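You operate a simulated robot arm through the tools that you are given. There is no shell and no other tool. Be economical: measure what you need, move in short steps, check, and stop when the job is done.

The job below is to be done with a simulated two-armed robot. You get a single attempt, and the scene is never put back.

## Task
Tighten the tall box's nut, lock the grey coupling's collar, and put both in the pink tray.
Fine: hold each piece still while you turn. Set down upright: tall box, grey coupling.

It is judged by the outcome, as a careful person would: the job done as asked, and still so three seconds after it is handed in. It fails if anything else is knocked over, pushed out of place, dropped, spilled or broken.

## Robot
Two 7-joint arms with two-finger parallel grippers on one trunk, on a base that drives. Base frame: it is fixed to the floor where the robot stands at the start and does not move with it; the origin is under the middle of the robot, x ahead of it, y to its left, z up. Lengths are in mm, angles in rad, forces in N, time in s.
The left shoulder is at the start at [70, 133, 1201], the right one opposite. Places, roughly: hub of the beige motor [800, 200, 900]; hub of the silver motor [800, 100, 900]; hub of the teal motor [800, 300, 900]; pink tote [-750, 1000, 250]; steel tray [-500, -2000, 250]. Payload 1.57 kg a hand.
The tool frame of a hand sits at the grasp point between the pads (the TCP): z along the fingers, y along the line on which they close. The tips reach 30 mm beyond it. Largest opening 80 mm; finger width 17, thickness 12; the body of the gripper, 40 by 82 mm, starts 80 mm behind the TCP.
Orientation is told as [roll, pitch, yaw] about the base's x, y, z axes, in that order, counted from this pose: with the fingers straight down and closing along the base's y, the tool's x points along the base's -x, its y along +y and its z along -z.

## Interface
- The arms move only by the tool arm_command. It takes "left_series", "right_series" or both (then of equal length, played together; a hand with none holds still); each is a list of rows, each a list of 7 numbers: the shift along the tool's x, y, z in units of 300 mm (1.0 is 300 mm), then the turn, a rotation vector about the tool's x, y, z in units of 45 degrees (1.0 is 45 degrees), then the finger opening in mm, from 0 to 80. In form: [[dx, dy, dz, ax, ay, az, gripper], ...]. A call has 1 to 8 rows; each row is the pose to reach, as a shift and turn from the pose commanded when the call began, along the tool's axes at that moment. A call with a number of a shift or a turn outside -1 to 1 is refused whole. A row lasts 0.2 s, in which the tool goes at most 50 mm and 0.15 rad; a call with a longer step from one row to the next is refused whole, and so is a gripper value outside its range. A pose out of reach is approached as far as the arm can. The call stops where the force on the tool passes 50 N (or 10 N more than at its start, if that is more) or the arm is blocked; 0.2 s more then pass. Each finger travels about 153 mm/s and halts on what it meets, pressing with about 33 N; the grip force reading is that of the motor and also rises with nothing between the fingers. The clock runs only during rows and for 0.2 s after the last one: add rows that repeat a pose to give the fingers time. The reply holds the time, the measured pose of the TCP, the force on the tool along the base axes, the opening and the grip force, in the units named above and with some noise, with the torque about the TCP (base axes, N m) and any sound that the robot's microphone picked up.
- Cameras (640 x 400 px; columns grow to the right, rows downward): "scene" is now at [131.8, -22.9, 1417]; the picture's right is [-0.27, -0.96, 0.00], its down [-0.66, 0.19, -0.73] and it looks along [0.70, -0.20, -0.68] (base axes); focal length 270 px, centre (320, 200). "left" rides on the left gripper at [72, 7, -122] in its tool frame; the picture's right is [-0.09, 1.00, 0.00], its down [-0.84, -0.08, -0.54] and it looks along [-0.54, -0.05, 0.84] (tool axes); focal length 238 px, centre (320, 200). "right" rides on the right gripper at [72, -7, -122] in its tool frame; the picture's right is [0.09, 1.00, 0.00], its down [-0.84, 0.08, -0.54] and it looks along [-0.54, 0.05, 0.84] (tool axes); focal length 238 px, centre (320, 200). There is no depth. A picture from a camera that has moved, and an enlarged one, comes with that camera's place and axes in the base frame and with its lens.
- get_image(camera): a new picture of that camera. The clock stands still meanwhile.
- raise_lower(by): slides the trunk up (or, below 0, down) by that many mm; the arms and the scene camera ride with it, the base frame stays. It gives what a move gives, with no picture.
- roll_base(legs): drives the robot by 1 to 6 legs, each [ahead, left, turn to the left] in mm, mm and rad, along the robot's own axes; the way and the turn of a leg run together, so that a leg with both is an arc; at most 1500 mm and 3.142 rad a leg. The arms and the cameras ride along, it lands a little off, and it stops where it bumps. It gives what a move gives.
- turn_head(pan, tilt): turns the head with the scene camera to pan (to the left, within 1.501 rad either way) and tilt (down, from -0.506 to 1.204), counted from straight ahead of the robot. It gives what a move gives.
- inspect(camera, box): a new picture of the part [left, top, right, bottom] of that camera's present view, enlarged. The clock stands still meanwhile.
- sign_off(): hands the job in; it is judged then, once.

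Work in short steps. Places have to be worked out from the pictures, the camera data and where the tool is seen: move nearer, look again, correct. Check each grasp and each placing, and mend what went wrong. You have 120 turns and 88 pictures in all, those below and enlarged ones among them. Open the grippers and draw the arms clear of the work before you hand the job in, unless the task says otherwise; then end with one line.

The tools are called as a command line: name --argument value ..., lists and objects as JSON in quotes. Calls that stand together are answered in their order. arm_command: Moves the arms, as the interface text tells. Its arguments: {"type":"object","properties":{"left_series":{"type":"array","items":{"type":"array","items":{"type":"number"}}},"right_series":{"type":"array","items":{"type":"array","items":{"type":"number"}}}},"required":[]} The other tools are called the same way: raise_lower (by) slides the trunk up or down; roll_base (legs) drives the base; turn_head (pan, tilt) turns the head that bears the scene camera; get_image (camera) takes a picture; inspect (camera, box) takes an enlarged picture of a part of a camera's view; sign_off () hands the job in.

At the start:

```text
time_s: 0.0
left_tool_pos: [449.1, 26.3, 1226.6]
left_tool_rot: [-0.001, -0.002, 0.001]
left_contact_force: [-0.3, 0.2, 1.1]
left_wrist_torque: [-0.03, 0.02, 0.0]
left_grip_width: 80.2
left_finger_force: 0.1
right_tool_pos: [423.1, -356.2, 1183.6]
right_tool_rot: [0.0, -0.001, 0.001]
right_contact_force: [0.3, -0.5, 0.2]
right_wrist_torque: [0.04, 0.0, 0.0]
right_grip_width: 79.8
right_finger_force: 0.0
trunk travel left (down, up): [-775.0, 165.0]
robot x, y, heading: [-4.6, -3.9, -0.0]
head pan, tilt: [-0.278, 0.754]
```

scene: 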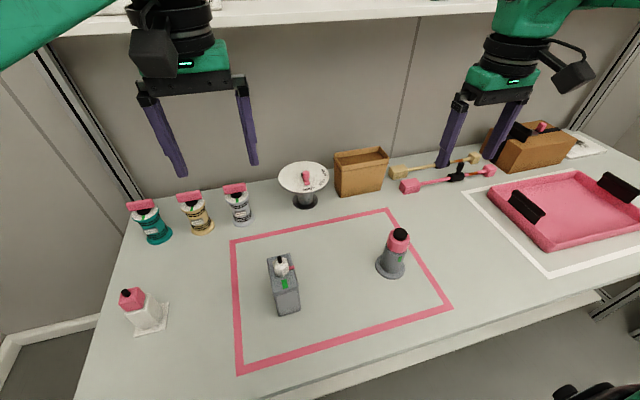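
right: 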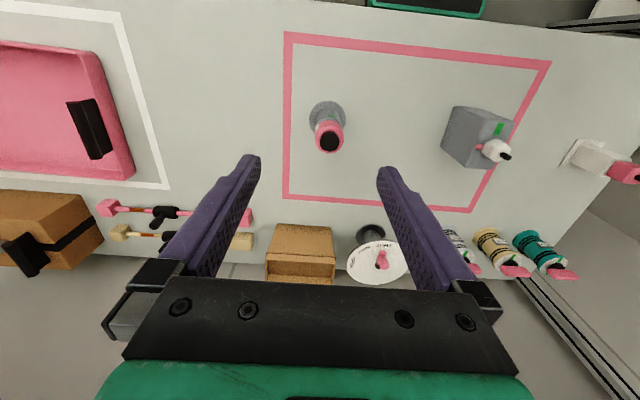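
left: 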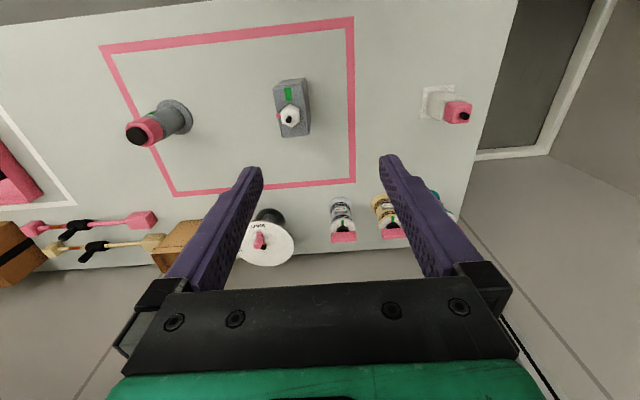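

The scene shows a tall grey box with a white nut and a grey coupling with a pink collar inside a pink rectangle, with the pink tray to the right. I'll enlarge each of these first.

inspect --camera "scene" --box '[240, 230, 330, 330]'

inspect --camera "scene" --box '[360, 215, 440, 285]'

inspect --camera "right" --box '[290, 80, 530, 190]'

inspect --camera "left" --box '[110, 60, 350, 180]'

```text
4.00 times, centred on (285, 280) of scene
camera zoom: at [131.8, -22.9, 1417.0], right [-0.27, -0.96, 0.0], down [-0.66, 0.19, -0.73], along [0.7, -0.2, -0.68], focal length 1078 px, centre (460, -120)
```

zoom: 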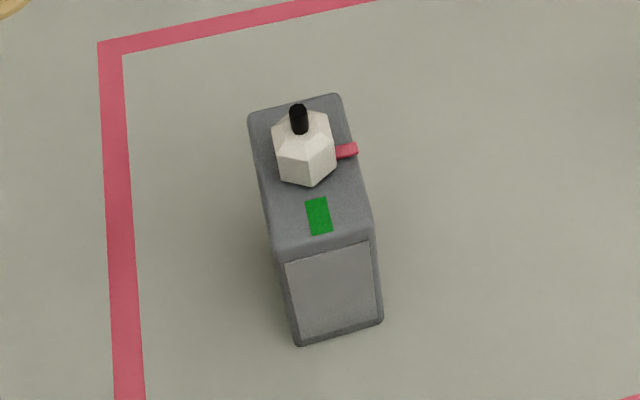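

```text
5.71 times, centred on (400, 250) of scene
camera zoom: at [131.8, -22.9, 1417.0], right [-0.27, -0.96, 0.0], down [-0.66, 0.19, -0.73], along [0.7, -0.2, -0.68], focal length 1540 px, centre (-137, -86)
```

zoom: 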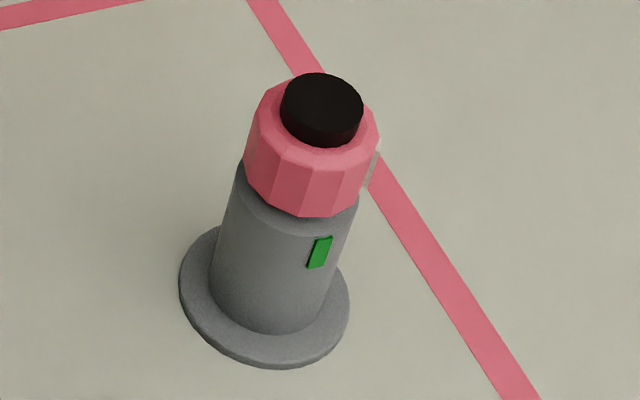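

```text
2.67 times, centred on (410, 135) of right
camera zoom: at [351.7, -362.2, 1304.8], right [-0.09, 1.0, 0.0], down [0.84, 0.08, 0.54], along [0.54, 0.05, -0.84], focal length 636 px, centre (80, 373)
```

zoom: 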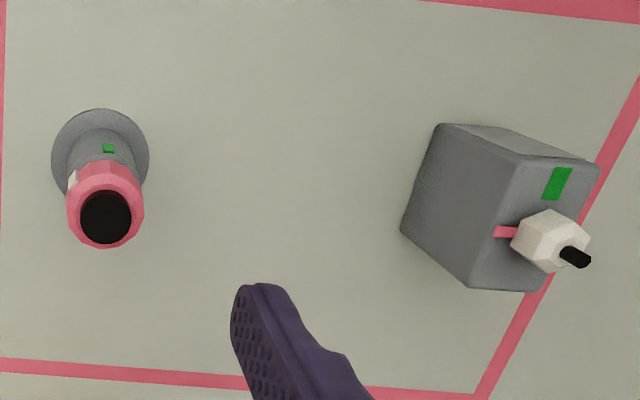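

```text
2.67 times, centred on (230, 120) of left
camera zoom: at [377.0, 33.3, 1350.3], right [0.09, 1.0, 0.0], down [0.84, -0.08, 0.54], along [0.54, -0.05, -0.84], focal length 636 px, centre (560, 413)
```

zoom: 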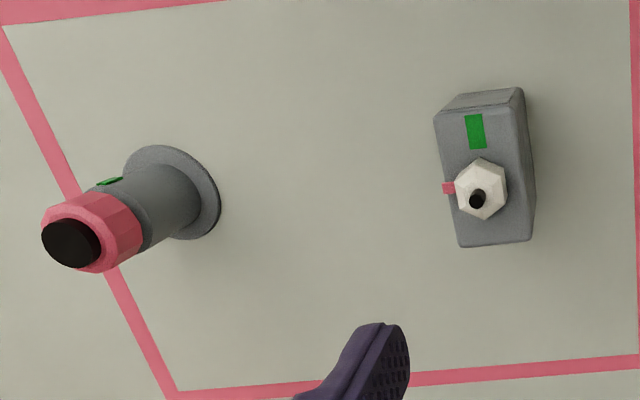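

Triangulating: nut stud top ≈ (480,-30,923), coupling top ≈ (489,-332,900), table z ≈ 750. The nut's pink pointer and the collar's white mark have to turn clockwise to the green marks. I'll lower the trunk so the arms reach, then look.

raise_lower --by -180

turn_head --pan -0.1 --tilt 0.85

get_image --camera "scene"

get_image --camera "left"

get_image --camera "right"

```text
time_s: 2.0
left_tool_pos: [448.0, 27.4, 1047.4]
left_tool_rot: [-0.001, 0.001, 0.001]
left_contact_force: [0.8, -0.3, -0.2]
left_wrist_torque: [-0.03, -0.02, -0.01]
left_grip_width: 80.1
left_finger_force: 0.1
right_tool_pos: [422.2, -357.8, 1002.8]
right_tool_rot: [0.001, -0.001, 0.001]
right_contact_force: [0.9, -0.3, 0.1]
right_wrist_torque: [-0.04, -0.02, 0.02]
right_grip_width: 80.3
right_finger_force: 0.1
trunk travel left (down, up): [-595.0, 345.0]
robot x, y, heading: [-2.1, 1.6, -0.004]
head pan, tilt: [-0.278, 0.754]
```

```text
time_s: 2.7
left_tool_pos: [448.9, 25.9, 1047.6]
left_tool_rot: [0.001, 0.002, 0.0]
left_contact_force: [0.6, -1.1, -0.1]
left_wrist_torque: [0.02, 0.04, 0.01]
left_grip_width: 80.3
left_finger_force: 0.0
right_tool_pos: [422.3, -357.6, 1003.4]
right_tool_rot: [0.001, 0.0, -0.001]
right_contact_force: [0.3, 0.8, -0.5]
right_wrist_torque: [-0.01, -0.01, 0.0]
right_grip_width: 79.8
right_finger_force: 0.0
trunk travel left (down, up): [-595.0, 345.0]
robot x, y, heading: [2.1, 1.8, -0.003]
head pan, tilt: [-0.099, 0.85]
```

```text
80 pictures are left
camera scene: at [130.0, -8.1, 1229.3], right [-0.1, -0.99, 0.0], down [-0.75, 0.08, -0.66], along [0.66, -0.07, -0.75], focal length 270 px, centre (320, 200)
```

scene: 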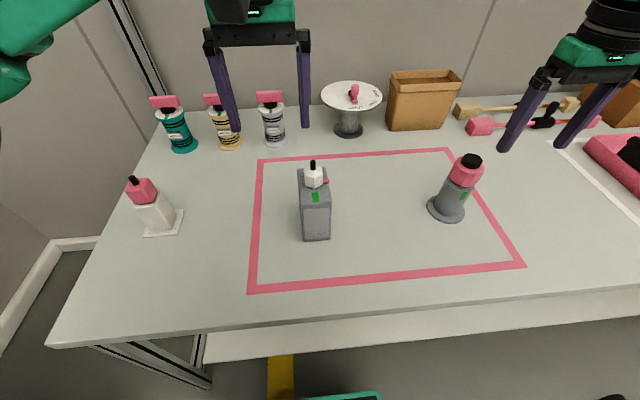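

```text
79 pictures are left
camera left: at [376.9, 33.2, 1170.4], right [0.09, 1.0, 0.0], down [0.84, -0.08, 0.54], along [0.54, -0.05, -0.84], focal length 238 px, centre (320, 200)
```

left: 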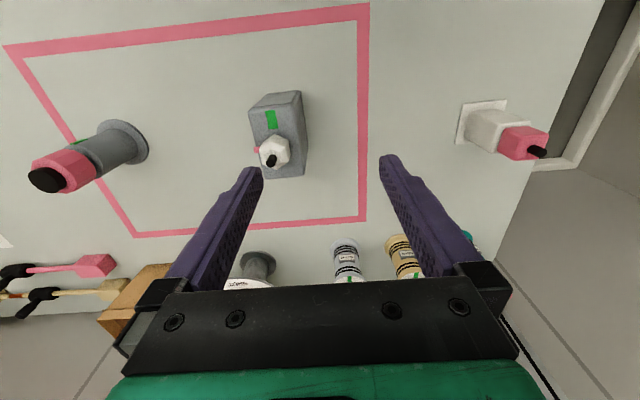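

```text
78 pictures are left
camera right: at [351.6, -362.2, 1124.8], right [-0.09, 1.0, 0.0], down [0.84, 0.08, 0.54], along [0.54, 0.05, -0.84], focal length 238 px, centre (320, 200)
```

right: 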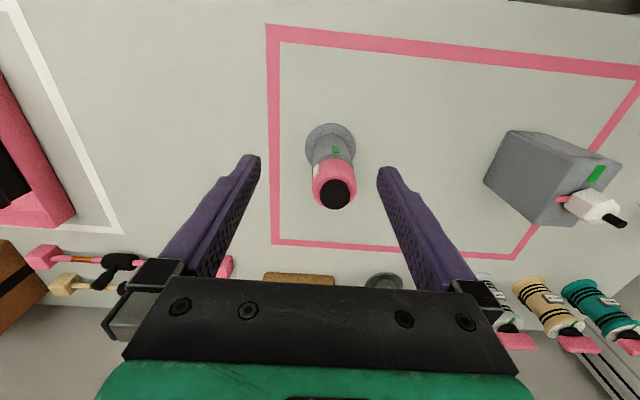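

Box: x ≈ 440–525, y ≈ -59…-4, top z ≈ 869, square to the axes; nut centred at about (480,-30). The right hand will hold the box from the front at a 45° pitch, so I bring it to a standoff there and zoom on the nut.

arm_command --right_series '[[0.0284, 0.1209, 0.0446, 0, -0.125, 0, 80], [0.0568, 0.2418, 0.0892, 0, -0.25, 0, 80], [0.0851, 0.3626, 0.1338, 0, -0.375, 0, 80], [0.1135, 0.4835, 0.1784, 0, -0.5, 0, 80], [0.1419, 0.6044, 0.223, 0, -0.625, 0, 80], [0.1703, 0.7253, 0.2676, 0, -0.75, 0, 80], [0.1986, 0.846, 0.3122, 0, -0.875, 0, 80], [0.227, 0.967, 0.357, 0, -1, 0, 80]]'

inspect --camera "left" --box '[230, 80, 330, 190]'

get_image --camera "right"

get_image --camera "scene"

```text
time_s: 4.5
left_tool_pos: [452.0, 27.3, 1045.9]
left_tool_rot: [0.001, 0.003, 0.001]
left_contact_force: [1.0, 0.2, 0.0]
left_wrist_torque: [-0.01, 0.03, -0.02]
left_grip_width: 79.9
left_finger_force: 0.1
right_tool_pos: [403.4, -240.3, 863.3]
right_tool_rot: [0.151, -0.798, -0.033]
right_contact_force: [-0.4, -0.3, 0.7]
right_wrist_torque: [-0.01, 0.01, -0.01]
right_grip_width: 79.5
right_finger_force: 0.0
right hand out of reach, approached as far as the arm can: row 1, 2, 3, 4, 5, 6, 7, 8
trunk travel left (down, up): [-595.0, 345.0]
robot x, y, heading: [-0.8, 2.3, -0.002]
head pan, tilt: [-0.099, 0.85]
```

```text
3.64 times, centred on (280, 135) of left
camera zoom: at [379.7, 33.7, 1169.3], right [0.09, 1.0, 0.0], down [0.84, -0.08, 0.54], along [0.54, -0.05, -0.84], focal length 867 px, centre (466, 436)
```

zoom: 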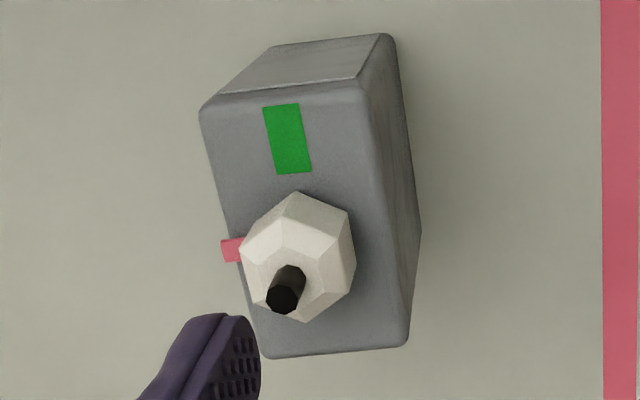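

```text
76 pictures are left
camera right: at [267.4, -260.0, 895.1], right [-0.14, 0.99, 0.04], down [0.19, -0.01, 0.98], along [0.97, 0.14, -0.19], focal length 238 px, centre (320, 200)
```

right: 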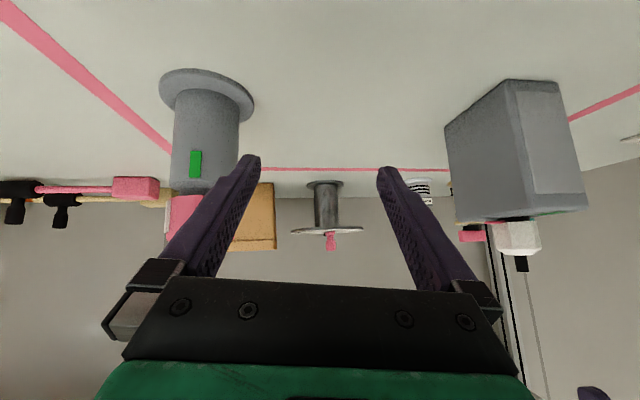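

```text
75 pictures are left
camera scene: at [132.9, -7.6, 1229.0], right [-0.1, -0.99, 0.0], down [-0.75, 0.07, -0.66], along [0.65, -0.07, -0.75], focal length 270 px, centre (320, 200)
```

scene: 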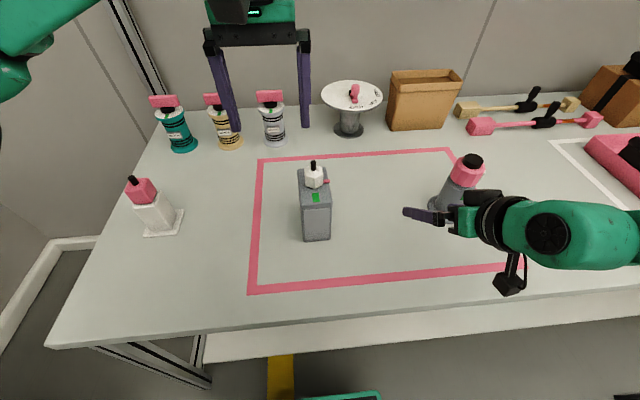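

The right hand fell short at (403,-240,863) with about the right pitch. I'll test with a small +y step whether it can carry on.

arm_command --right_series '[[0, 0.1, 0, 0, 0, 0, 80], [0, 0.2, 0, 0, 0, 0, 80], [0, 0.2, 0, 0, 0, 0, 80]]'

```text
time_s: 5.3
left_tool_pos: [447.5, 26.3, 1048.8]
left_tool_rot: [0.0, 0.0, -0.002]
left_contact_force: [0.2, -0.1, -0.2]
left_wrist_torque: [0.03, -0.02, 0.0]
left_grip_width: 80.0
left_finger_force: 0.0
right_tool_pos: [406.4, -229.3, 861.9]
right_tool_rot: [0.176, -0.805, -0.041]
right_contact_force: [0.2, 0.3, -0.6]
right_wrist_torque: [0.0, 0.01, 0.01]
right_grip_width: 79.8
right_finger_force: 0.0
right hand out of reach, approached as far as the arm can: row 1, 2, 3
trunk travel left (down, up): [-595.0, 345.0]
robot x, y, heading: [-1.5, -1.8, -0.001]
head pan, tilt: [-0.099, 0.85]
```

The right hand is at its limit going inward at this pitch. I'll test how far the left hand, tool down, can go inward (-y), as that settles where to stand.

arm_command --left_series '[[0, -0.15, 0, 0, 0, 0, 60], [0, -0.3, 0, 0, 0, 0, 60], [0, -0.45, 0, 0, 0, 0, 60], [0, -0.6, 0, 0, 0, 0, 60]]'

```text
time_s: 6.3
left_tool_pos: [443.4, -123.4, 1046.6]
left_tool_rot: [-0.016, 0.0, 0.015]
left_contact_force: [-0.9, 0.1, 0.4]
left_wrist_torque: [-0.01, 0.01, 0.0]
left_grip_width: 59.7
left_finger_force: 0.1
left hand out of reach, approached as far as the arm can: row 4
right_tool_pos: [405.5, -227.7, 864.0]
right_tool_rot: [0.174, -0.804, -0.038]
right_contact_force: [-0.6, 0.6, 0.2]
right_wrist_torque: [-0.04, -0.02, -0.02]
right_grip_width: 79.7
right_finger_force: 0.0
trunk travel left (down, up): [-595.0, 345.0]
robot x, y, heading: [-0.3, -0.2, 0.007]
head pan, tilt: [-0.099, 0.85]
```

Left reaches about y = -123 at this height. Now I'll test whether the right hand can go further inward when further forward (free zone between coupling and box), correcting the roll.

arm_command --right_series '[[-0.06, 0.05, 0.065, 0.075, 0, -0.078, 70], [-0.127, 0.1, 0.133, 0.15, 0, -0.156, 70], [-0.127, 0.2, 0.133, 0.15, 0, -0.156, 70], [-0.127, 0.267, 0.133, 0.15, 0, -0.156, 70], [-0.127, 0.267, 0.133, 0.15, 0, -0.156, 70]]'

turn_head --pan -0.5 --tilt 0.7

get_image --camera "scene"

```text
time_s: 7.5
left_tool_pos: [443.7, -123.2, 1044.1]
left_tool_rot: [-0.005, 0.001, 0.017]
left_contact_force: [-0.4, 1.1, -0.3]
left_wrist_torque: [-0.01, 0.02, -0.01]
left_grip_width: 60.1
left_finger_force: 0.0
right_tool_pos: [468.3, -160.3, 862.2]
right_tool_rot: [-0.093, -0.805, 0.143]
right_contact_force: [-0.8, -0.2, 0.3]
right_wrist_torque: [-0.01, 0.02, -0.02]
right_grip_width: 69.8
right_finger_force: 0.0
right hand out of reach, approached as far as the arm can: row 1, 2, 3, 4, 5
trunk travel left (down, up): [-595.0, 345.0]
robot x, y, heading: [0.5, -0.7, -0.005]
head pan, tilt: [-0.099, 0.85]
```

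```text
time_s: 8.4
left_tool_pos: [443.4, -125.4, 1043.5]
left_tool_rot: [-0.01, 0.004, 0.016]
left_contact_force: [0.4, -0.1, 0.1]
left_wrist_torque: [0.01, 0.01, 0.03]
left_grip_width: 59.9
left_finger_force: 0.1
right_tool_pos: [468.9, -160.2, 862.0]
right_tool_rot: [-0.094, -0.804, 0.142]
right_contact_force: [0.6, 0.4, 0.6]
right_wrist_torque: [0.01, 0.0, 0.0]
right_grip_width: 70.0
right_finger_force: 0.1
trunk travel left (down, up): [-595.0, 345.0]
robot x, y, heading: [-0.7, -5.4, -0.005]
head pan, tilt: [-0.499, 0.7]
```

```text
74 pictures are left
camera scene: at [126.8, -40.9, 1241.5], right [-0.48, -0.88, 0.0], down [-0.57, 0.31, -0.76], along [0.67, -0.37, -0.64], focal length 270 px, centre (320, 200)
```

scene: 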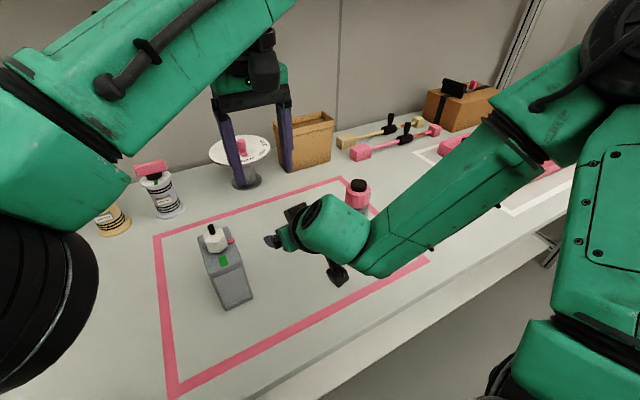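

Reaching inward is easier further forward: (468,-160) is nearly reachable at this pitch. I'll retract the right hand up and back, then shift the base about 110 mm left so the box is at relative y ≈ -140, within both hands' range.

arm_command --right_series '[[0, 0, -0.12, 0, 0, 0, 80], [0, -0.1, -0.24, 0, 0, 0, 80], [0, -0.2, -0.36, 0, 0, 0, 80]]'

roll_base --legs '[[0, 110, 0]]'

```text
time_s: 9.2
left_tool_pos: [443.8, -124.2, 1045.1]
left_tool_rot: [-0.011, 0.002, 0.015]
left_contact_force: [-0.1, 0.3, 0.2]
left_wrist_torque: [-0.01, 0.01, 0.01]
left_grip_width: 60.1
left_finger_force: 0.0
right_tool_pos: [474.8, -185.0, 891.9]
right_tool_rot: [-0.09, -0.804, 0.144]
right_contact_force: [-0.4, -0.3, 0.3]
right_wrist_torque: [0.02, -0.02, -0.02]
right_grip_width: 80.3
right_finger_force: 0.0
right hand out of reach, approached as far as the arm can: row 1, 2, 3
trunk travel left (down, up): [-595.0, 345.0]
robot x, y, heading: [4.1, 1.3, 0.005]
head pan, tilt: [-0.499, 0.7]
```

```text
time_s: 10.4
left_tool_pos: [444.1, -15.3, 1044.0]
left_tool_rot: [-0.008, 0.001, 0.016]
left_contact_force: [-0.1, -1.0, 0.0]
left_wrist_torque: [-0.01, -0.01, 0.02]
left_grip_width: 59.8
left_finger_force: 0.0
right_tool_pos: [473.6, -78.8, 890.8]
right_tool_rot: [-0.09, -0.804, 0.144]
right_contact_force: [1.0, -1.0, 0.2]
right_wrist_torque: [0.0, -0.01, -0.01]
right_grip_width: 79.9
right_finger_force: 0.0
trunk travel left (down, up): [-595.0, 345.0]
robot x, y, heading: [0.3, 108.0, 0.0]
head pan, tilt: [-0.499, 0.7]
```

The right hand didn't retract in x as intended and now hovers close to the box. I'll check nothing was touched.

turn_head --pan -0.2 --tilt 0.85

get_image --camera "scene"

get_image --camera "left"

get_image --camera "right"

```text
time_s: 11.2
left_tool_pos: [445.1, -13.6, 1045.2]
left_tool_rot: [-0.011, 0.003, 0.021]
left_contact_force: [-0.4, -0.3, -1.0]
left_wrist_torque: [0.0, 0.0, 0.0]
left_grip_width: 60.1
left_finger_force: 0.0
right_tool_pos: [474.7, -78.0, 891.1]
right_tool_rot: [-0.092, -0.805, 0.143]
right_contact_force: [-0.8, 0.0, -0.3]
right_wrist_torque: [0.01, 0.01, -0.03]
right_grip_width: 79.7
right_finger_force: 0.1
trunk travel left (down, up): [-595.0, 345.0]
robot x, y, heading: [3.1, 109.6, 0.002]
head pan, tilt: [-0.201, 0.85]
```

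```text
73 pictures are left
camera scene: at [128.9, 92.7, 1229.3], right [-0.2, -0.98, 0.0], down [-0.74, 0.15, -0.66], along [0.65, -0.13, -0.75], focal length 270 px, centre (320, 200)
```

scene: 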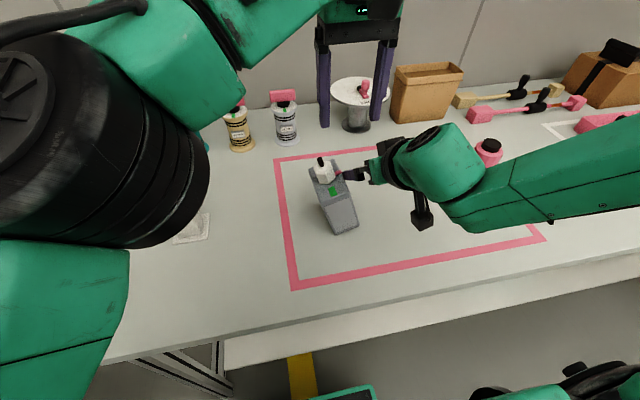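

```text
72 pictures are left
camera left: at [373.4, -7.3, 1167.9], right [0.07, 1.0, -0.01], down [0.84, -0.05, 0.54], along [0.54, -0.05, -0.84], focal length 238 px, centre (320, 200)
```

left: 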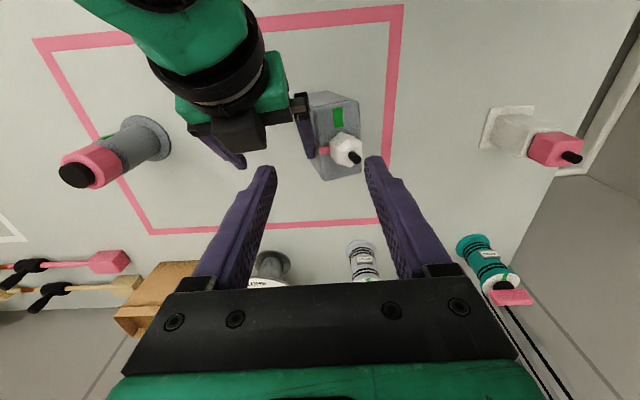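

```text
71 pictures are left
camera right: at [338.3, -91.5, 923.7], right [-0.14, 0.98, -0.13], down [0.18, 0.15, 0.97], along [0.97, 0.11, -0.19], focal length 238 px, centre (320, 200)
```

right: 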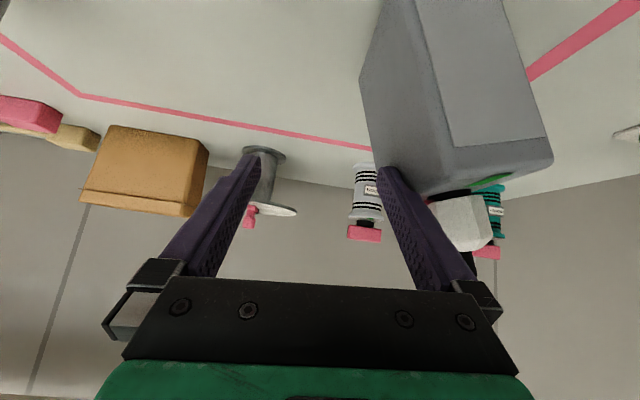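

Nothing appears disturbed, but the right finger is close to the nut's pointer. I back the hand off in -y first, then up.

arm_command --right_series '[[0, -0.12, 0, 0, 0, 0, 80], [0, -0.24, -0.0, 0, 0, 0, 80], [-0.07, -0.3, -0.07, 0, 0, 0, 80], [-0.143, -0.36, -0.137, 0, 0, 0, 80]]'

inspect --camera "left" --box '[280, 60, 400, 200]'

```text
time_s: 12.2
left_tool_pos: [444.9, -13.0, 1047.2]
left_tool_rot: [-0.013, 0.0, 0.02]
left_contact_force: [-1.3, 0.6, 0.1]
left_wrist_torque: [0.01, -0.02, 0.0]
left_grip_width: 60.1
left_finger_force: 0.1
right_tool_pos: [482.8, -179.9, 957.7]
right_tool_rot: [-0.093, -0.805, 0.143]
right_contact_force: [-0.4, -0.5, 0.6]
right_wrist_torque: [0.01, 0.0, 0.0]
right_grip_width: 79.9
right_finger_force: 0.2
trunk travel left (down, up): [-595.0, 345.0]
robot x, y, heading: [2.6, 109.3, -0.002]
head pan, tilt: [-0.201, 0.85]
```

```text
2.86 times, centred on (340, 130) of left
camera zoom: at [372.7, -6.3, 1168.5], right [0.07, 1.0, -0.01], down [0.84, -0.05, 0.54], along [0.54, -0.05, -0.84], focal length 681 px, centre (263, 400)
```

zoom: 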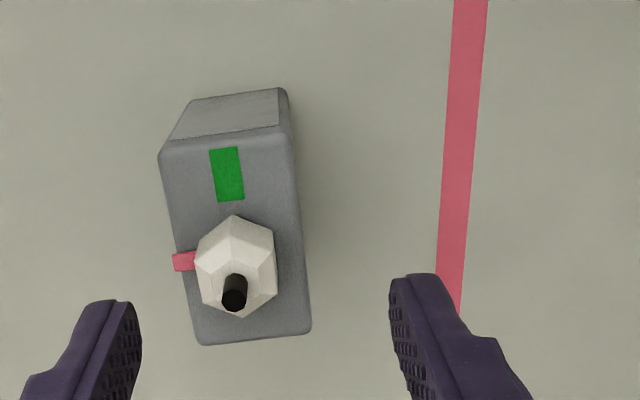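

Box unmoved; nut flats face ±y and ±60°, with the pointer on the -y flat. I move the left hand aside to the left, then bring the right hand over the box, straightening its roll and yaw.

arm_command --left_series '[[0, 0.14, -0.03, 0, 0, 0, 60], [0, 0.28, -0.06, 0, 0, 0, 60], [0, 0.42, -0.1, 0, 0, 0, 60], [0, 0.42, -0.1, 0, 0, 0, 60], [0, 0.42, -0.1, 0, 0, 0, 60], [0, 0.42, -0.1, 0, 0, 0, 60], [0, 0.42, -0.1, 0, 0, 0, 60], [0, 0.42, -0.1, 0, 0, 0, 60]]' --right_series '[[0, 0, 0, 0, 0, 0, 80], [0, 0, 0, 0, 0, 0, 80], [0, 0, 0, 0, 0, 0, 80], [-0.007, 0.1225, -0.018, 0.003, 0.006, 0.032, 80], [-0.015, 0.245, -0.036, 0.007, 0.012, 0.064, 80], [-0.022, 0.367, -0.053, 0.01, 0.018, 0.095, 80], [-0.029, 0.49, -0.071, 0.013, 0.025, 0.127, 80], [-0.029, 0.49, -0.071, 0.013, 0.025, 0.127, 80]]'

```text
time_s: 14.0
left_tool_pos: [442.2, 111.8, 1073.0]
left_tool_rot: [-0.009, 0.001, 0.016]
left_contact_force: [0.4, 1.3, 0.6]
left_wrist_torque: [-0.02, 0.0, 0.02]
left_grip_width: 59.9
left_finger_force: 0.1
right_tool_pos: [475.8, -77.5, 966.4]
right_tool_rot: [-0.031, -0.794, 0.047]
right_contact_force: [-0.8, -0.2, -1.3]
right_wrist_torque: [-0.01, 0.0, 0.0]
right_grip_width: 79.7
right_finger_force: 0.0
right hand out of reach, approached as far as the arm can: row 5, 6, 7, 8
trunk travel left (down, up): [-595.0, 345.0]
robot x, y, heading: [0.9, 108.2, -0.002]
head pan, tilt: [-0.201, 0.85]
```

At this pitch the right hand can't come far enough inward. Instead I'll pick the box up vertically with the right hand, turn it about 45° and set it nearer, so the holding direction suits the arm. First, right hand upright above the box.

arm_command --right_series '[[-0.004, 0.025, 0, -0.003, 0.167, 0.007, 80], [-0.009, 0.051, 0, -0.005, 0.333, 0.015, 80], [-0.013, 0.077, 0, -0.008, 0.5, 0.022, 80], [-0.017, 0.102, 0, -0.01, 0.667, 0.03, 80], [-0.022, 0.128, 0, -0.013, 0.833, 0.037, 80], [-0.026, 0.153, 0, -0.016, 1.0, 0.044, 80], [-0.026, 0.153, 0, -0.016, 1.0, 0.044, 80]]'

get_image --camera "right"

```text
time_s: 15.6
left_tool_pos: [441.6, 111.3, 1073.7]
left_tool_rot: [-0.009, 0.001, 0.015]
left_contact_force: [-0.3, 0.0, -0.2]
left_wrist_torque: [0.0, -0.03, -0.01]
left_grip_width: 60.0
left_finger_force: 0.1
right_tool_pos: [480.0, -29.4, 972.7]
right_tool_rot: [0.024, -0.002, -0.026]
right_contact_force: [-0.5, 0.1, 0.5]
right_wrist_torque: [-0.02, -0.02, 0.0]
right_grip_width: 80.1
right_finger_force: 0.1
trunk travel left (down, up): [-595.0, 345.0]
robot x, y, heading: [0.9, 111.5, 0.005]
head pan, tilt: [-0.201, 0.85]
```

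```text
69 pictures are left
camera right: at [408.6, -37.0, 1093.9], right [-0.07, 1.0, 0.02], down [0.84, 0.04, 0.55], along [0.54, 0.06, -0.84], focal length 238 px, centre (320, 200)
```

right: 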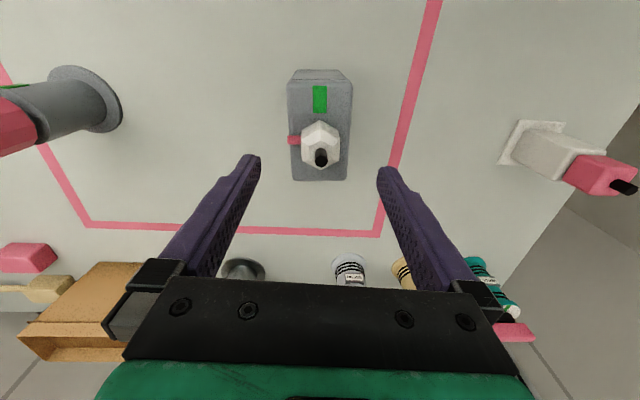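

The upright right hand is centred over the box. I lower it to z ≈ 853, straddling the box, with a small levelling correction.

arm_command --right_series '[[-0.003, -0.005, 0.1, 0.03, 0, -0.033, 80], [-0.003, -0.01, 0.2, 0.03, 0, -0.033, 80], [-0.003, -0.013, 0.3, 0.03, 0, -0.033, 80], [-0.003, -0.016, 0.398, 0.03, 0, -0.033, 80], [-0.003, -0.016, 0.398, 0.03, 0, -0.033, 80]]'

get_image --camera "right"

```text
time_s: 16.8
left_tool_pos: [440.8, 111.2, 1072.3]
left_tool_rot: [-0.01, 0.001, 0.016]
left_contact_force: [0.6, -0.4, -0.3]
left_wrist_torque: [-0.01, -0.02, 0.02]
left_grip_width: 60.1
left_finger_force: 0.1
right_tool_pos: [482.4, -33.2, 854.0]
right_tool_rot: [0.001, -0.004, 0.0]
right_contact_force: [-1.0, 0.4, 0.4]
right_wrist_torque: [-0.03, 0.01, 0.0]
right_grip_width: 79.8
right_finger_force: 0.0
trunk travel left (down, up): [-595.0, 345.0]
robot x, y, heading: [-2.5, 106.0, -0.0]
head pan, tilt: [-0.201, 0.85]
```

```text
68 pictures are left
camera right: at [410.8, -38.7, 974.3], right [-0.09, 1.0, 0.0], down [0.83, 0.08, 0.55], along [0.54, 0.05, -0.84], focal length 238 px, centre (320, 200)
```

right: 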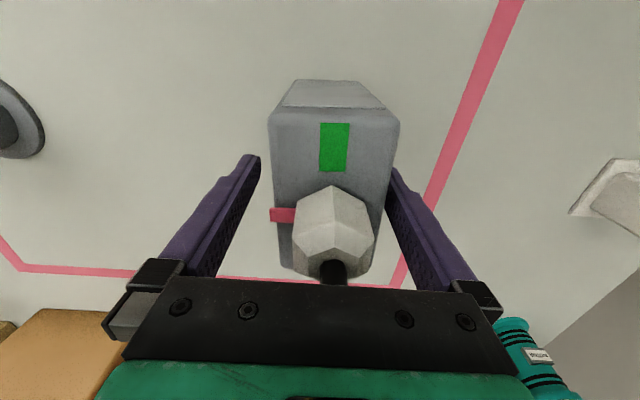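

Fingers straddle the box; its centre is about 2.5 mm to the left of the tool. I shift by that and close.

arm_command --right_series '[[0, 0.008, 0, 0, 0, 0, 70], [0, 0.008, 0, 0, 0, 0, 60], [0, 0.008, 0, 0, 0, 0, 50], [0, 0.008, 0, 0, 0, 0, 40], [0, 0.008, 0, 0, 0, 0, 40]]'

```text
time_s: 18.0
left_tool_pos: [442.0, 110.4, 1072.4]
left_tool_rot: [-0.01, 0.0, 0.015]
left_contact_force: [0.3, -0.2, 0.2]
left_wrist_torque: [-0.03, 0.03, 0.03]
left_grip_width: 60.0
left_finger_force: 0.1
right_tool_pos: [481.9, -30.3, 853.1]
right_tool_rot: [0.002, -0.003, -0.001]
right_contact_force: [1.5, 0.5, -1.3]
right_wrist_torque: [0.03, -0.11, 0.04]
right_grip_width: 58.5
right_finger_force: 33.2
trunk travel left (down, up): [-595.0, 345.0]
robot x, y, heading: [0.9, 111.4, -0.001]
head pan, tilt: [-0.201, 0.85]
```

Held (58.5 mm, 33 N). I lift it 18 mm, turn it 45° counter-clockwise and bring it 50 mm nearer.

arm_command --right_series '[[0, 0, -0.06, 0, 0, 0, 40], [0.028, 0, -0.06, 0, 0, -0.17, 40], [0.056, 0, -0.06, 0, 0, -0.34, 40], [0.083, 0, -0.06, 0, 0, -0.51, 40], [0.111, 0, -0.06, 0, 0, -0.68, 40], [0.139, 0, -0.06, 0, 0, -0.84, 40], [0.167, 0, -0.06, 0, 0, -1, 40], [0.167, 0, -0.06, 0, 0, -1, 40]]'

get_image --camera "scene"

```text
time_s: 19.8
left_tool_pos: [442.8, 110.9, 1073.9]
left_tool_rot: [-0.01, 0.001, 0.016]
left_contact_force: [0.4, -0.5, 0.3]
left_wrist_torque: [0.0, 0.01, -0.02]
left_grip_width: 60.0
left_finger_force: 0.0
right_tool_pos: [432.8, -30.7, 869.6]
right_tool_rot: [-0.003, -0.004, 0.787]
right_contact_force: [0.4, 0.3, -2.7]
right_wrist_torque: [-0.03, -0.02, 0.01]
right_grip_width: 58.6
right_finger_force: 32.9
trunk travel left (down, up): [-595.0, 345.0]
robot x, y, heading: [1.3, 106.5, -0.004]
head pan, tilt: [-0.201, 0.85]
```

```text
67 pictures are left
camera scene: at [129.4, 92.9, 1229.2], right [-0.2, -0.98, 0.0], down [-0.74, 0.15, -0.66], along [0.65, -0.13, -0.75], focal length 270 px, centre (320, 200)
```

scene: 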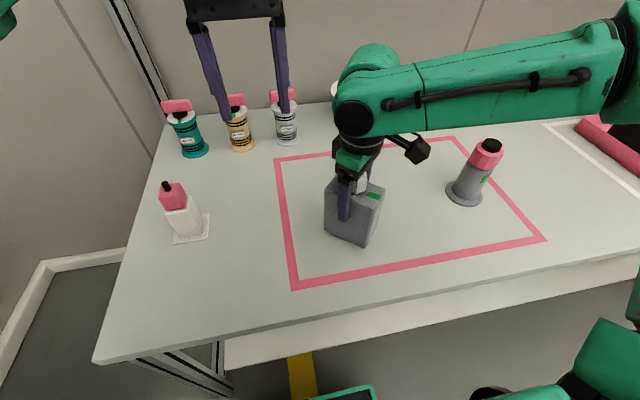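

Box lifted and turned. I lower it back onto the table slowly.

arm_command --right_series '[[0, 0, 0.03, 0, 0, 0, 40], [0, 0, 0.048, 0, 0, 0, 40], [0, 0, 0.054, 0, 0, 0, 40], [0, 0, 0.057, 0, 0, 0, 40], [0, 0, 0.057, 0, 0, 0, 40]]'

```text
time_s: 21.0
left_tool_pos: [442.1, 109.8, 1073.4]
left_tool_rot: [-0.01, 0.0, 0.016]
left_contact_force: [-0.1, 0.7, 0.3]
left_wrist_torque: [-0.01, -0.04, 0.01]
left_grip_width: 59.9
left_finger_force: 0.0
right_tool_pos: [432.1, -28.8, 853.7]
right_tool_rot: [-0.003, -0.002, 0.785]
right_contact_force: [-0.8, 0.9, -1.9]
right_wrist_torque: [0.01, 0.04, -0.02]
right_grip_width: 58.4
right_finger_force: 32.7
trunk travel left (down, up): [-595.0, 345.0]
robot x, y, heading: [3.6, 107.1, -0.002]
head pan, tilt: [-0.201, 0.85]
```

Force suggests it is still barely hanging; I lower a couple more mm, checking for contact.

arm_command --right_series '[[0, 0, 0.004, 0, 0, 0, 40], [0, 0, 0.008, 0, 0, 0, 40], [0, 0, 0.008, 0, 0, 0, 40]]'

```text
time_s: 21.8
left_tool_pos: [440.2, 110.8, 1074.6]
left_tool_rot: [-0.012, -0.002, 0.017]
left_contact_force: [0.0, 0.3, -0.1]
left_wrist_torque: [-0.03, -0.03, -0.01]
left_grip_width: 60.3
left_finger_force: 0.1
right_tool_pos: [432.4, -29.6, 853.2]
right_tool_rot: [-0.005, -0.007, 0.785]
right_contact_force: [3.0, -3.2, 18.8]
right_wrist_torque: [-0.28, 0.51, 0.2]
right_grip_width: 58.4
right_finger_force: 32.5
trunk travel left (down, up): [-595.0, 345.0]
robot x, y, heading: [0.6, 108.5, -0.0]
head pan, tilt: [-0.201, 0.85]
```

Firmly seated. I release and rise straight up, then look.

arm_command --right_series '[[0, 0, -0.003, 0, 0, 0, 80], [0, 0, -0.003, 0, 0, 0, 80], [0, 0, -0.1, 0, 0, 0, 80], [0, 0, -0.22, 0, 0, 0, 80], [0, 0, -0.34, 0, 0, 0, 80], [0, 0, -0.41, 0, 0, 0, 80]]'

arm_command --right_series '[[0.01, 0, 0, 0, -0.18, 0, 80], [0.02, 0, 0, 0, -0.36, 0, 80], [0.03, 0, 0, 0, -0.54, 0, 80], [0.04, 0, 0, 0, -0.72, 0, 80], [0.05, 0, 0, 0, -0.9, 0, 80], [0.06, 0, 0, 0, -1, 0, 80], [0.06, 0, 0, 0, -1, 0, 80]]'

get_image --camera "right"

get_image --camera "scene"

```text
time_s: 23.2
left_tool_pos: [442.6, 110.5, 1073.7]
left_tool_rot: [-0.011, 0.0, 0.015]
left_contact_force: [0.2, 0.3, 0.7]
left_wrist_torque: [0.02, 0.02, -0.01]
left_grip_width: 60.0
left_finger_force: 0.0
right_tool_pos: [432.2, -30.6, 976.6]
right_tool_rot: [-0.001, -0.003, 0.783]
right_contact_force: [0.2, -0.4, -0.1]
right_wrist_torque: [0.0, -0.04, 0.01]
right_grip_width: 80.2
right_finger_force: 0.1
trunk travel left (down, up): [-595.0, 345.0]
robot x, y, heading: [-2.1, 105.6, 0.0]
head pan, tilt: [-0.201, 0.85]
```

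```text
time_s: 24.8
left_tool_pos: [441.6, 110.1, 1073.0]
left_tool_rot: [-0.009, 0.001, 0.015]
left_contact_force: [-0.6, 0.7, 0.1]
left_wrist_torque: [0.03, 0.0, 0.0]
left_grip_width: 59.8
left_finger_force: 0.1
right_tool_pos: [416.7, -31.3, 970.3]
right_tool_rot: [-0.001, -0.763, 0.823]
right_contact_force: [0.8, 0.8, 0.5]
right_wrist_torque: [-0.02, 0.01, 0.0]
right_grip_width: 79.9
right_finger_force: 0.1
right hand out of reach, approached as far as the arm can: row 6
trunk travel left (down, up): [-595.0, 345.0]
robot x, y, heading: [-0.9, 109.1, 0.005]
head pan, tilt: [-0.201, 0.85]
```

```text
66 pictures are left
camera right: at [329.0, -135.1, 1009.1], right [-0.78, 0.63, -0.06], down [0.1, 0.22, 0.97], along [0.62, 0.75, -0.24], focal length 238 px, centre (320, 200)
```

right: 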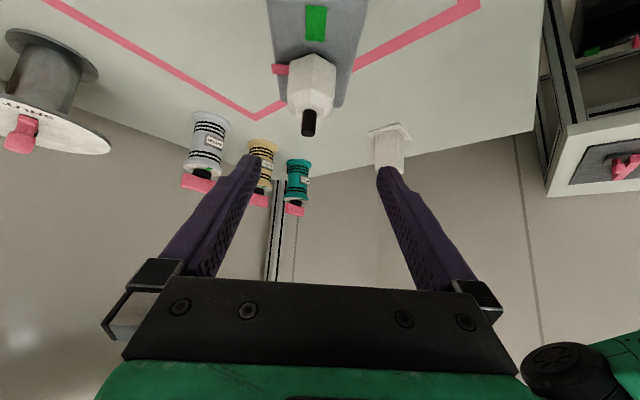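

```text
65 pictures are left
camera scene: at [128.9, 92.7, 1229.3], right [-0.2, -0.98, 0.0], down [-0.74, 0.15, -0.66], along [0.65, -0.13, -0.75], focal length 270 px, centre (320, 200)
```

scene: 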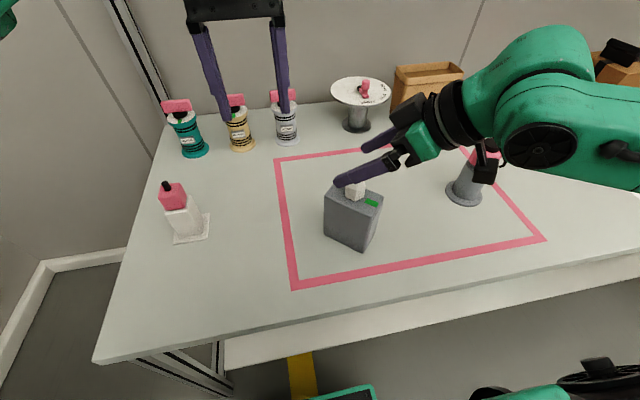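

The right camera sees the box well aligned, about 10 mm to the hand's -y side. I correct that and descend partway.

arm_command --right_series '[[0, -0.033, 0, 0.033, 0, 0.035, 80], [0.1, -0.033, 0.098, 0.033, 0, 0.035, 80], [0.2, -0.033, 0.196, 0.033, 0, 0.035, 80], [0.25, -0.033, 0.245, 0.033, 0, 0.035, 80], [0.25, -0.033, 0.245, 0.033, 0, 0.035, 80]]'

get_image --camera "right"

```text
time_s: 26.0
left_tool_pos: [440.6, 109.9, 1072.8]
left_tool_rot: [-0.011, 0.0, 0.016]
left_contact_force: [0.2, 0.4, -1.4]
left_wrist_torque: [0.01, 0.01, -0.01]
left_grip_width: 60.1
left_finger_force: 0.0
right_tool_pos: [425.2, -50.9, 868.0]
right_tool_rot: [-0.004, -0.789, 0.749]
right_contact_force: [0.5, 0.7, 0.2]
right_wrist_torque: [0.01, -0.01, 0.01]
right_grip_width: 80.1
right_finger_force: 0.0
trunk travel left (down, up): [-595.0, 345.0]
robot x, y, heading: [4.0, 106.3, -0.0]
head pan, tilt: [-0.201, 0.85]
```

```text
64 pictures are left
camera right: at [330.3, -147.8, 902.5], right [-0.72, 0.69, -0.07], down [0.1, 0.2, 0.98], along [0.68, 0.7, -0.21], focal length 238 px, centre (320, 200)
```

right: 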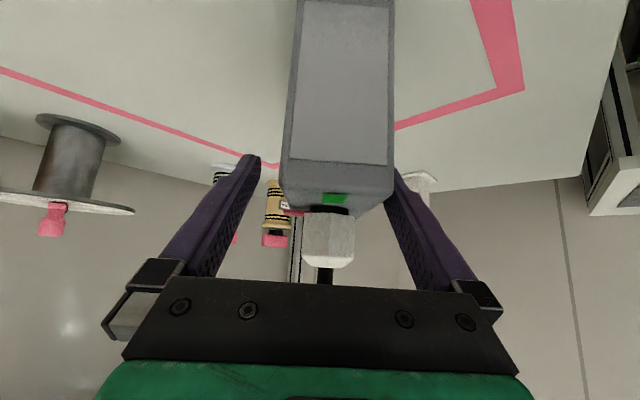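

Now the box is about 11 mm to the +y side of the hand (the command base was the earlier asked pose). I correct the lateral offset and yaw and lower to z ≈ 798.

arm_command --right_series '[[0, 0.036, 0, -0.032, 0, -0.032, 80], [0.08, 0.036, 0.084, -0.032, 0, -0.032, 80], [0.162, 0.036, 0.168, -0.032, 0, -0.032, 80], [0.162, 0.036, 0.168, -0.032, 0, -0.032, 80]]'

get_image --camera "right"

```text
time_s: 27.0
left_tool_pos: [441.5, 109.9, 1073.6]
left_tool_rot: [-0.011, -0.001, 0.017]
left_contact_force: [0.1, 0.4, -0.7]
left_wrist_torque: [0.01, 0.01, -0.02]
left_grip_width: 60.0
left_finger_force: 0.0
right_tool_pos: [420.0, -42.5, 799.0]
right_tool_rot: [-0.002, -0.79, 0.785]
right_contact_force: [0.0, 0.3, -0.3]
right_wrist_torque: [-0.01, 0.03, 0.01]
right_grip_width: 79.8
right_finger_force: 0.1
trunk travel left (down, up): [-595.0, 345.0]
robot x, y, heading: [-3.4, 108.6, 0.0]
head pan, tilt: [-0.201, 0.85]
```

```text
63 pictures are left
camera right: at [327.8, -141.7, 832.9], right [-0.75, 0.66, -0.07], down [0.09, 0.2, 0.98], along [0.66, 0.72, -0.21], focal length 238 px, centre (320, 200)
```

right: 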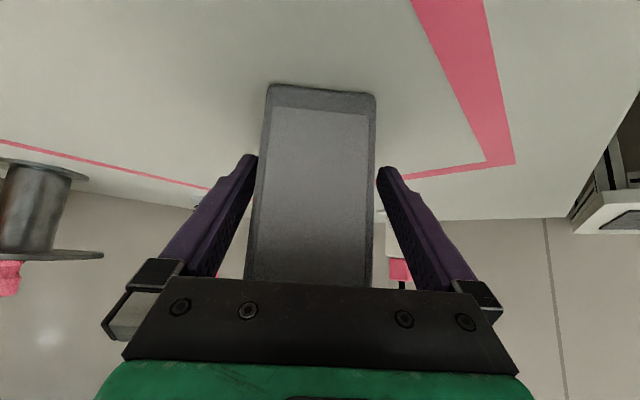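

The box sits between the fingers. I close the holder's grip.

arm_command --right_series '[[0, -0.004, 0, 0, 0, 0, 70], [0, -0.004, 0, 0, 0, 0, 62], [0, -0.004, 0, 0, 0, 0, 55], [0, -0.004, 0, 0, 0, 0, 45], [0, -0.004, 0, 0, 0, 0, 45]]'

inspect --camera "scene" --box '[280, 110, 460, 270]'

```text
time_s: 28.2
left_tool_pos: [441.8, 110.3, 1073.9]
left_tool_rot: [-0.011, 0.001, 0.016]
left_contact_force: [0.2, 0.4, -0.9]
left_wrist_torque: [0.0, 0.02, 0.0]
left_grip_width: 59.9
left_finger_force: 0.2
right_tool_pos: [420.5, -43.1, 797.7]
right_tool_rot: [-0.002, -0.788, 0.784]
right_contact_force: [-0.8, -0.1, 0.2]
right_wrist_torque: [0.0, -0.06, 0.02]
right_grip_width: 57.7
right_finger_force: 32.8
trunk travel left (down, up): [-595.0, 345.0]
robot x, y, heading: [1.9, 108.8, 0.003]
head pan, tilt: [-0.201, 0.85]
```

```text
2.50 times, centred on (370, 190) of scene
camera zoom: at [128.7, 92.9, 1229.3], right [-0.2, -0.98, 0.0], down [-0.74, 0.15, -0.66], along [0.65, -0.13, -0.75], focal length 674 px, centre (195, 225)
```

zoom: 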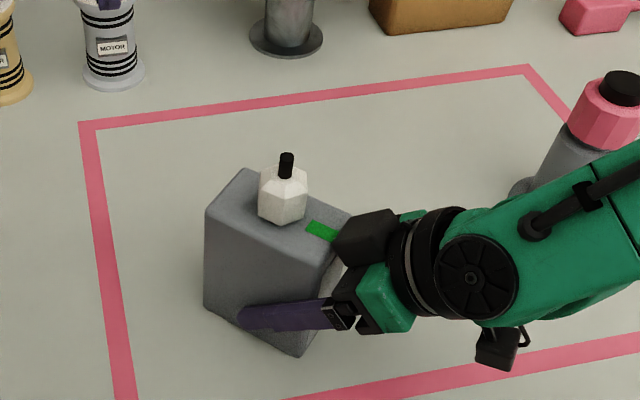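

Held firmly. Now the left hand goes above the nut, at about (431,-30), with yaw -15° to close on flats free of the pointer.

arm_command --left_series '[[0.009, -0.117, 0.03, 0, 0, 0.08, 60], [0.018, -0.234, 0.06, 0, 0, 0.16, 60], [0.028, -0.35, 0.1, 0, 0, 0.25, 60], [0.037, -0.467, 0.2, 0, 0, 0.333, 60], [0.037, -0.467, 0.2, 0, 0, 0.333, 60]]'

get_image --camera "left"

```text
time_s: 29.4
left_tool_pos: [433.6, -31.7, 1012.1]
left_tool_rot: [-0.01, -0.001, -0.246]
left_contact_force: [-0.8, 1.6, 0.5]
left_wrist_torque: [-0.02, -0.01, 0.01]
left_grip_width: 60.1
left_finger_force: 0.0
right_tool_pos: [420.0, -42.9, 798.4]
right_tool_rot: [-0.002, -0.788, 0.784]
right_contact_force: [-0.3, -0.7, 0.5]
right_wrist_torque: [0.08, -0.08, -0.03]
right_grip_width: 57.9
right_finger_force: 32.8
trunk travel left (down, up): [-595.0, 345.0]
robot x, y, heading: [1.7, 107.8, -0.004]
head pan, tilt: [-0.201, 0.85]
```

```text
61 pictures are left
camera left: at [365.7, -5.1, 1136.2], right [0.33, 0.94, -0.01], down [0.79, -0.27, 0.54], along [0.51, -0.19, -0.84], focal length 238 px, centre (320, 200)
```

left: 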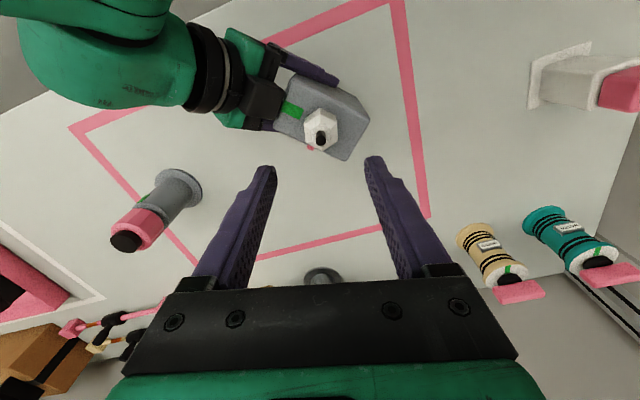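

The stud's top works out to about (434,-31), right under the tool. Let me zoom on the nut to check its flats' orientation.

inspect --camera "left" --box '[260, 90, 380, 170]'

```text
5.00 times, centred on (320, 130) of left
camera zoom: at [365.7, -5.1, 1136.2], right [0.33, 0.94, -0.01], down [0.79, -0.27, 0.54], along [0.51, -0.19, -0.84], focal length 1192 px, centre (320, 550)
```

zoom: 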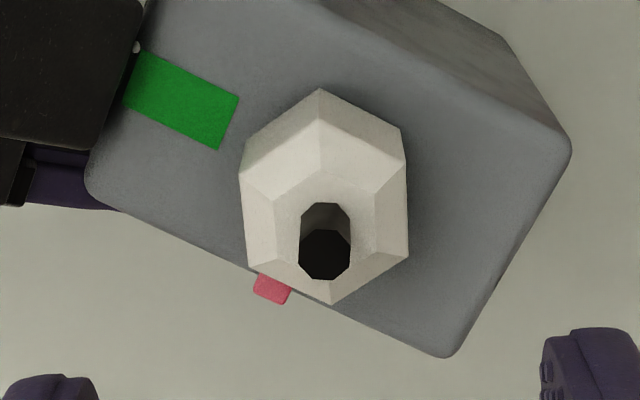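

The flats are square to the fingers. I descend to z ≈ 905 so the tips clear the box top, around the nut.

arm_command --left_series '[[0, 0, 0.1, 0, 0, 0, 60], [0, 0, 0.2, 0, 0, 0, 60], [0, 0, 0.3, 0, 0, 0, 60], [0, 0, 0.357, 0, 0, 0, 60], [0, 0, 0.357, 0, 0, 0, 60]]'

get_image --camera "left"

```text
time_s: 30.6
left_tool_pos: [433.0, -31.5, 906.7]
left_tool_rot: [-0.01, -0.001, -0.247]
left_contact_force: [0.3, -0.4, 0.0]
left_wrist_torque: [-0.04, 0.0, 0.01]
left_grip_width: 59.7
left_finger_force: 0.0
right_tool_pos: [420.7, -43.5, 798.0]
right_tool_rot: [-0.002, -0.789, 0.783]
right_contact_force: [0.1, -0.1, 0.8]
right_wrist_torque: [0.03, -0.04, 0.0]
right_grip_width: 57.8
right_finger_force: 32.6
trunk travel left (down, up): [-595.0, 345.0]
robot x, y, heading: [0.0, 105.7, -0.001]
head pan, tilt: [-0.201, 0.85]
```

```text
59 pictures are left
camera left: at [364.9, -6.2, 1029.8], right [0.33, 0.94, -0.01], down [0.79, -0.27, 0.54], along [0.51, -0.19, -0.84], focal length 238 px, centre (320, 200)
```

left: 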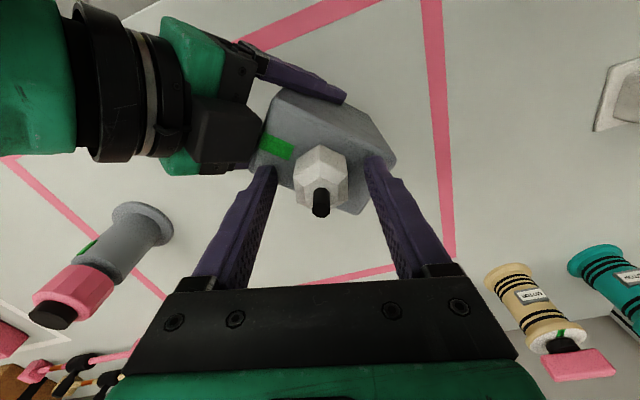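

The nut is centred on the grip line. I close the left hand on it.

arm_command --left_series '[[0, 0, 0, 0, 0, 0, 50], [0, 0, 0, 0, 0, 0, 40], [0, 0, 0, 0, 0, 0, 30], [0, 0, 0, 0, 0, 0, 20], [0, 0, 0, 0, 0, 0, 20]]'

```text
time_s: 31.8
left_tool_pos: [432.8, -29.8, 907.2]
left_tool_rot: [-0.006, -0.002, -0.244]
left_contact_force: [3.4, 9.3, 1.2]
left_wrist_torque: [0.41, -0.13, 0.01]
left_grip_width: 35.3
left_finger_force: 33.4
right_tool_pos: [420.4, -42.9, 798.1]
right_tool_rot: [-0.002, -0.787, 0.782]
right_contact_force: [-3.0, -9.3, 2.7]
right_wrist_torque: [0.62, -0.31, -0.07]
right_grip_width: 58.0
right_finger_force: 32.9
trunk travel left (down, up): [-595.0, 345.0]
robot x, y, heading: [2.7, 113.3, -0.002]
head pan, tilt: [-0.201, 0.85]
```

Gripped on the flats (35.3 mm); the side force says the axis is 1–2 mm to +y, so I ease that way and turn clockwise 45°.

arm_command --left_series '[[0, 0.006, 0, 0, 0, 0, 20], [0, 0.006, 0, 0, 0, 0.17, 20], [0, 0.006, 0, 0, 0, 0.34, 20], [0, 0.006, 0, 0, 0, 0.51, 20], [0, 0.006, 0, 0, 0, 0.68, 20], [0, 0.006, 0, 0, 0, 0.84, 20], [0, 0.006, 0, 0, 0, 1.0, 20], [0, 0.006, 0, 0, 0, 1.0, 20]]'

get_image --camera "left"

```text
time_s: 33.6
left_tool_pos: [433.0, -30.0, 907.3]
left_tool_rot: [-0.006, -0.009, -1.033]
left_contact_force: [-2.8, -13.1, -5.6]
left_wrist_torque: [-0.14, -0.02, 0.04]
left_grip_width: 35.3
left_finger_force: 32.6
right_tool_pos: [421.7, -41.5, 798.1]
right_tool_rot: [-0.001, -0.789, 0.784]
right_contact_force: [4.0, 13.1, 4.7]
right_wrist_torque: [-1.09, 0.36, 0.12]
right_grip_width: 58.0
right_finger_force: 32.8
trunk travel left (down, up): [-595.0, 345.0]
robot x, y, heading: [-0.6, 107.9, 0.003]
head pan, tilt: [-0.201, 0.85]
```

```text
58 pictures are left
camera left: at [402.3, 36.7, 1029.8], right [0.9, 0.43, -0.01], down [0.36, -0.75, 0.55], along [0.23, -0.5, -0.83], focal length 238 px, centre (320, 200)
```

left: 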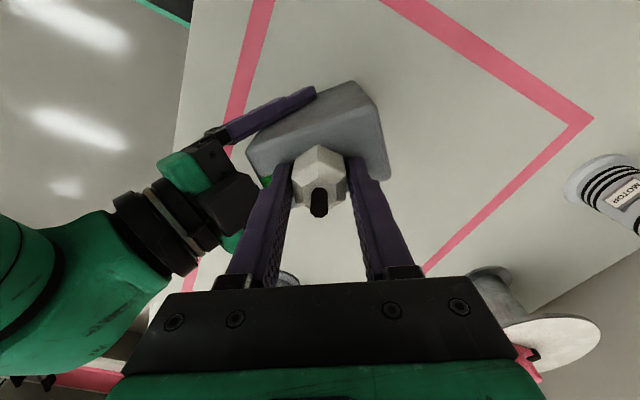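

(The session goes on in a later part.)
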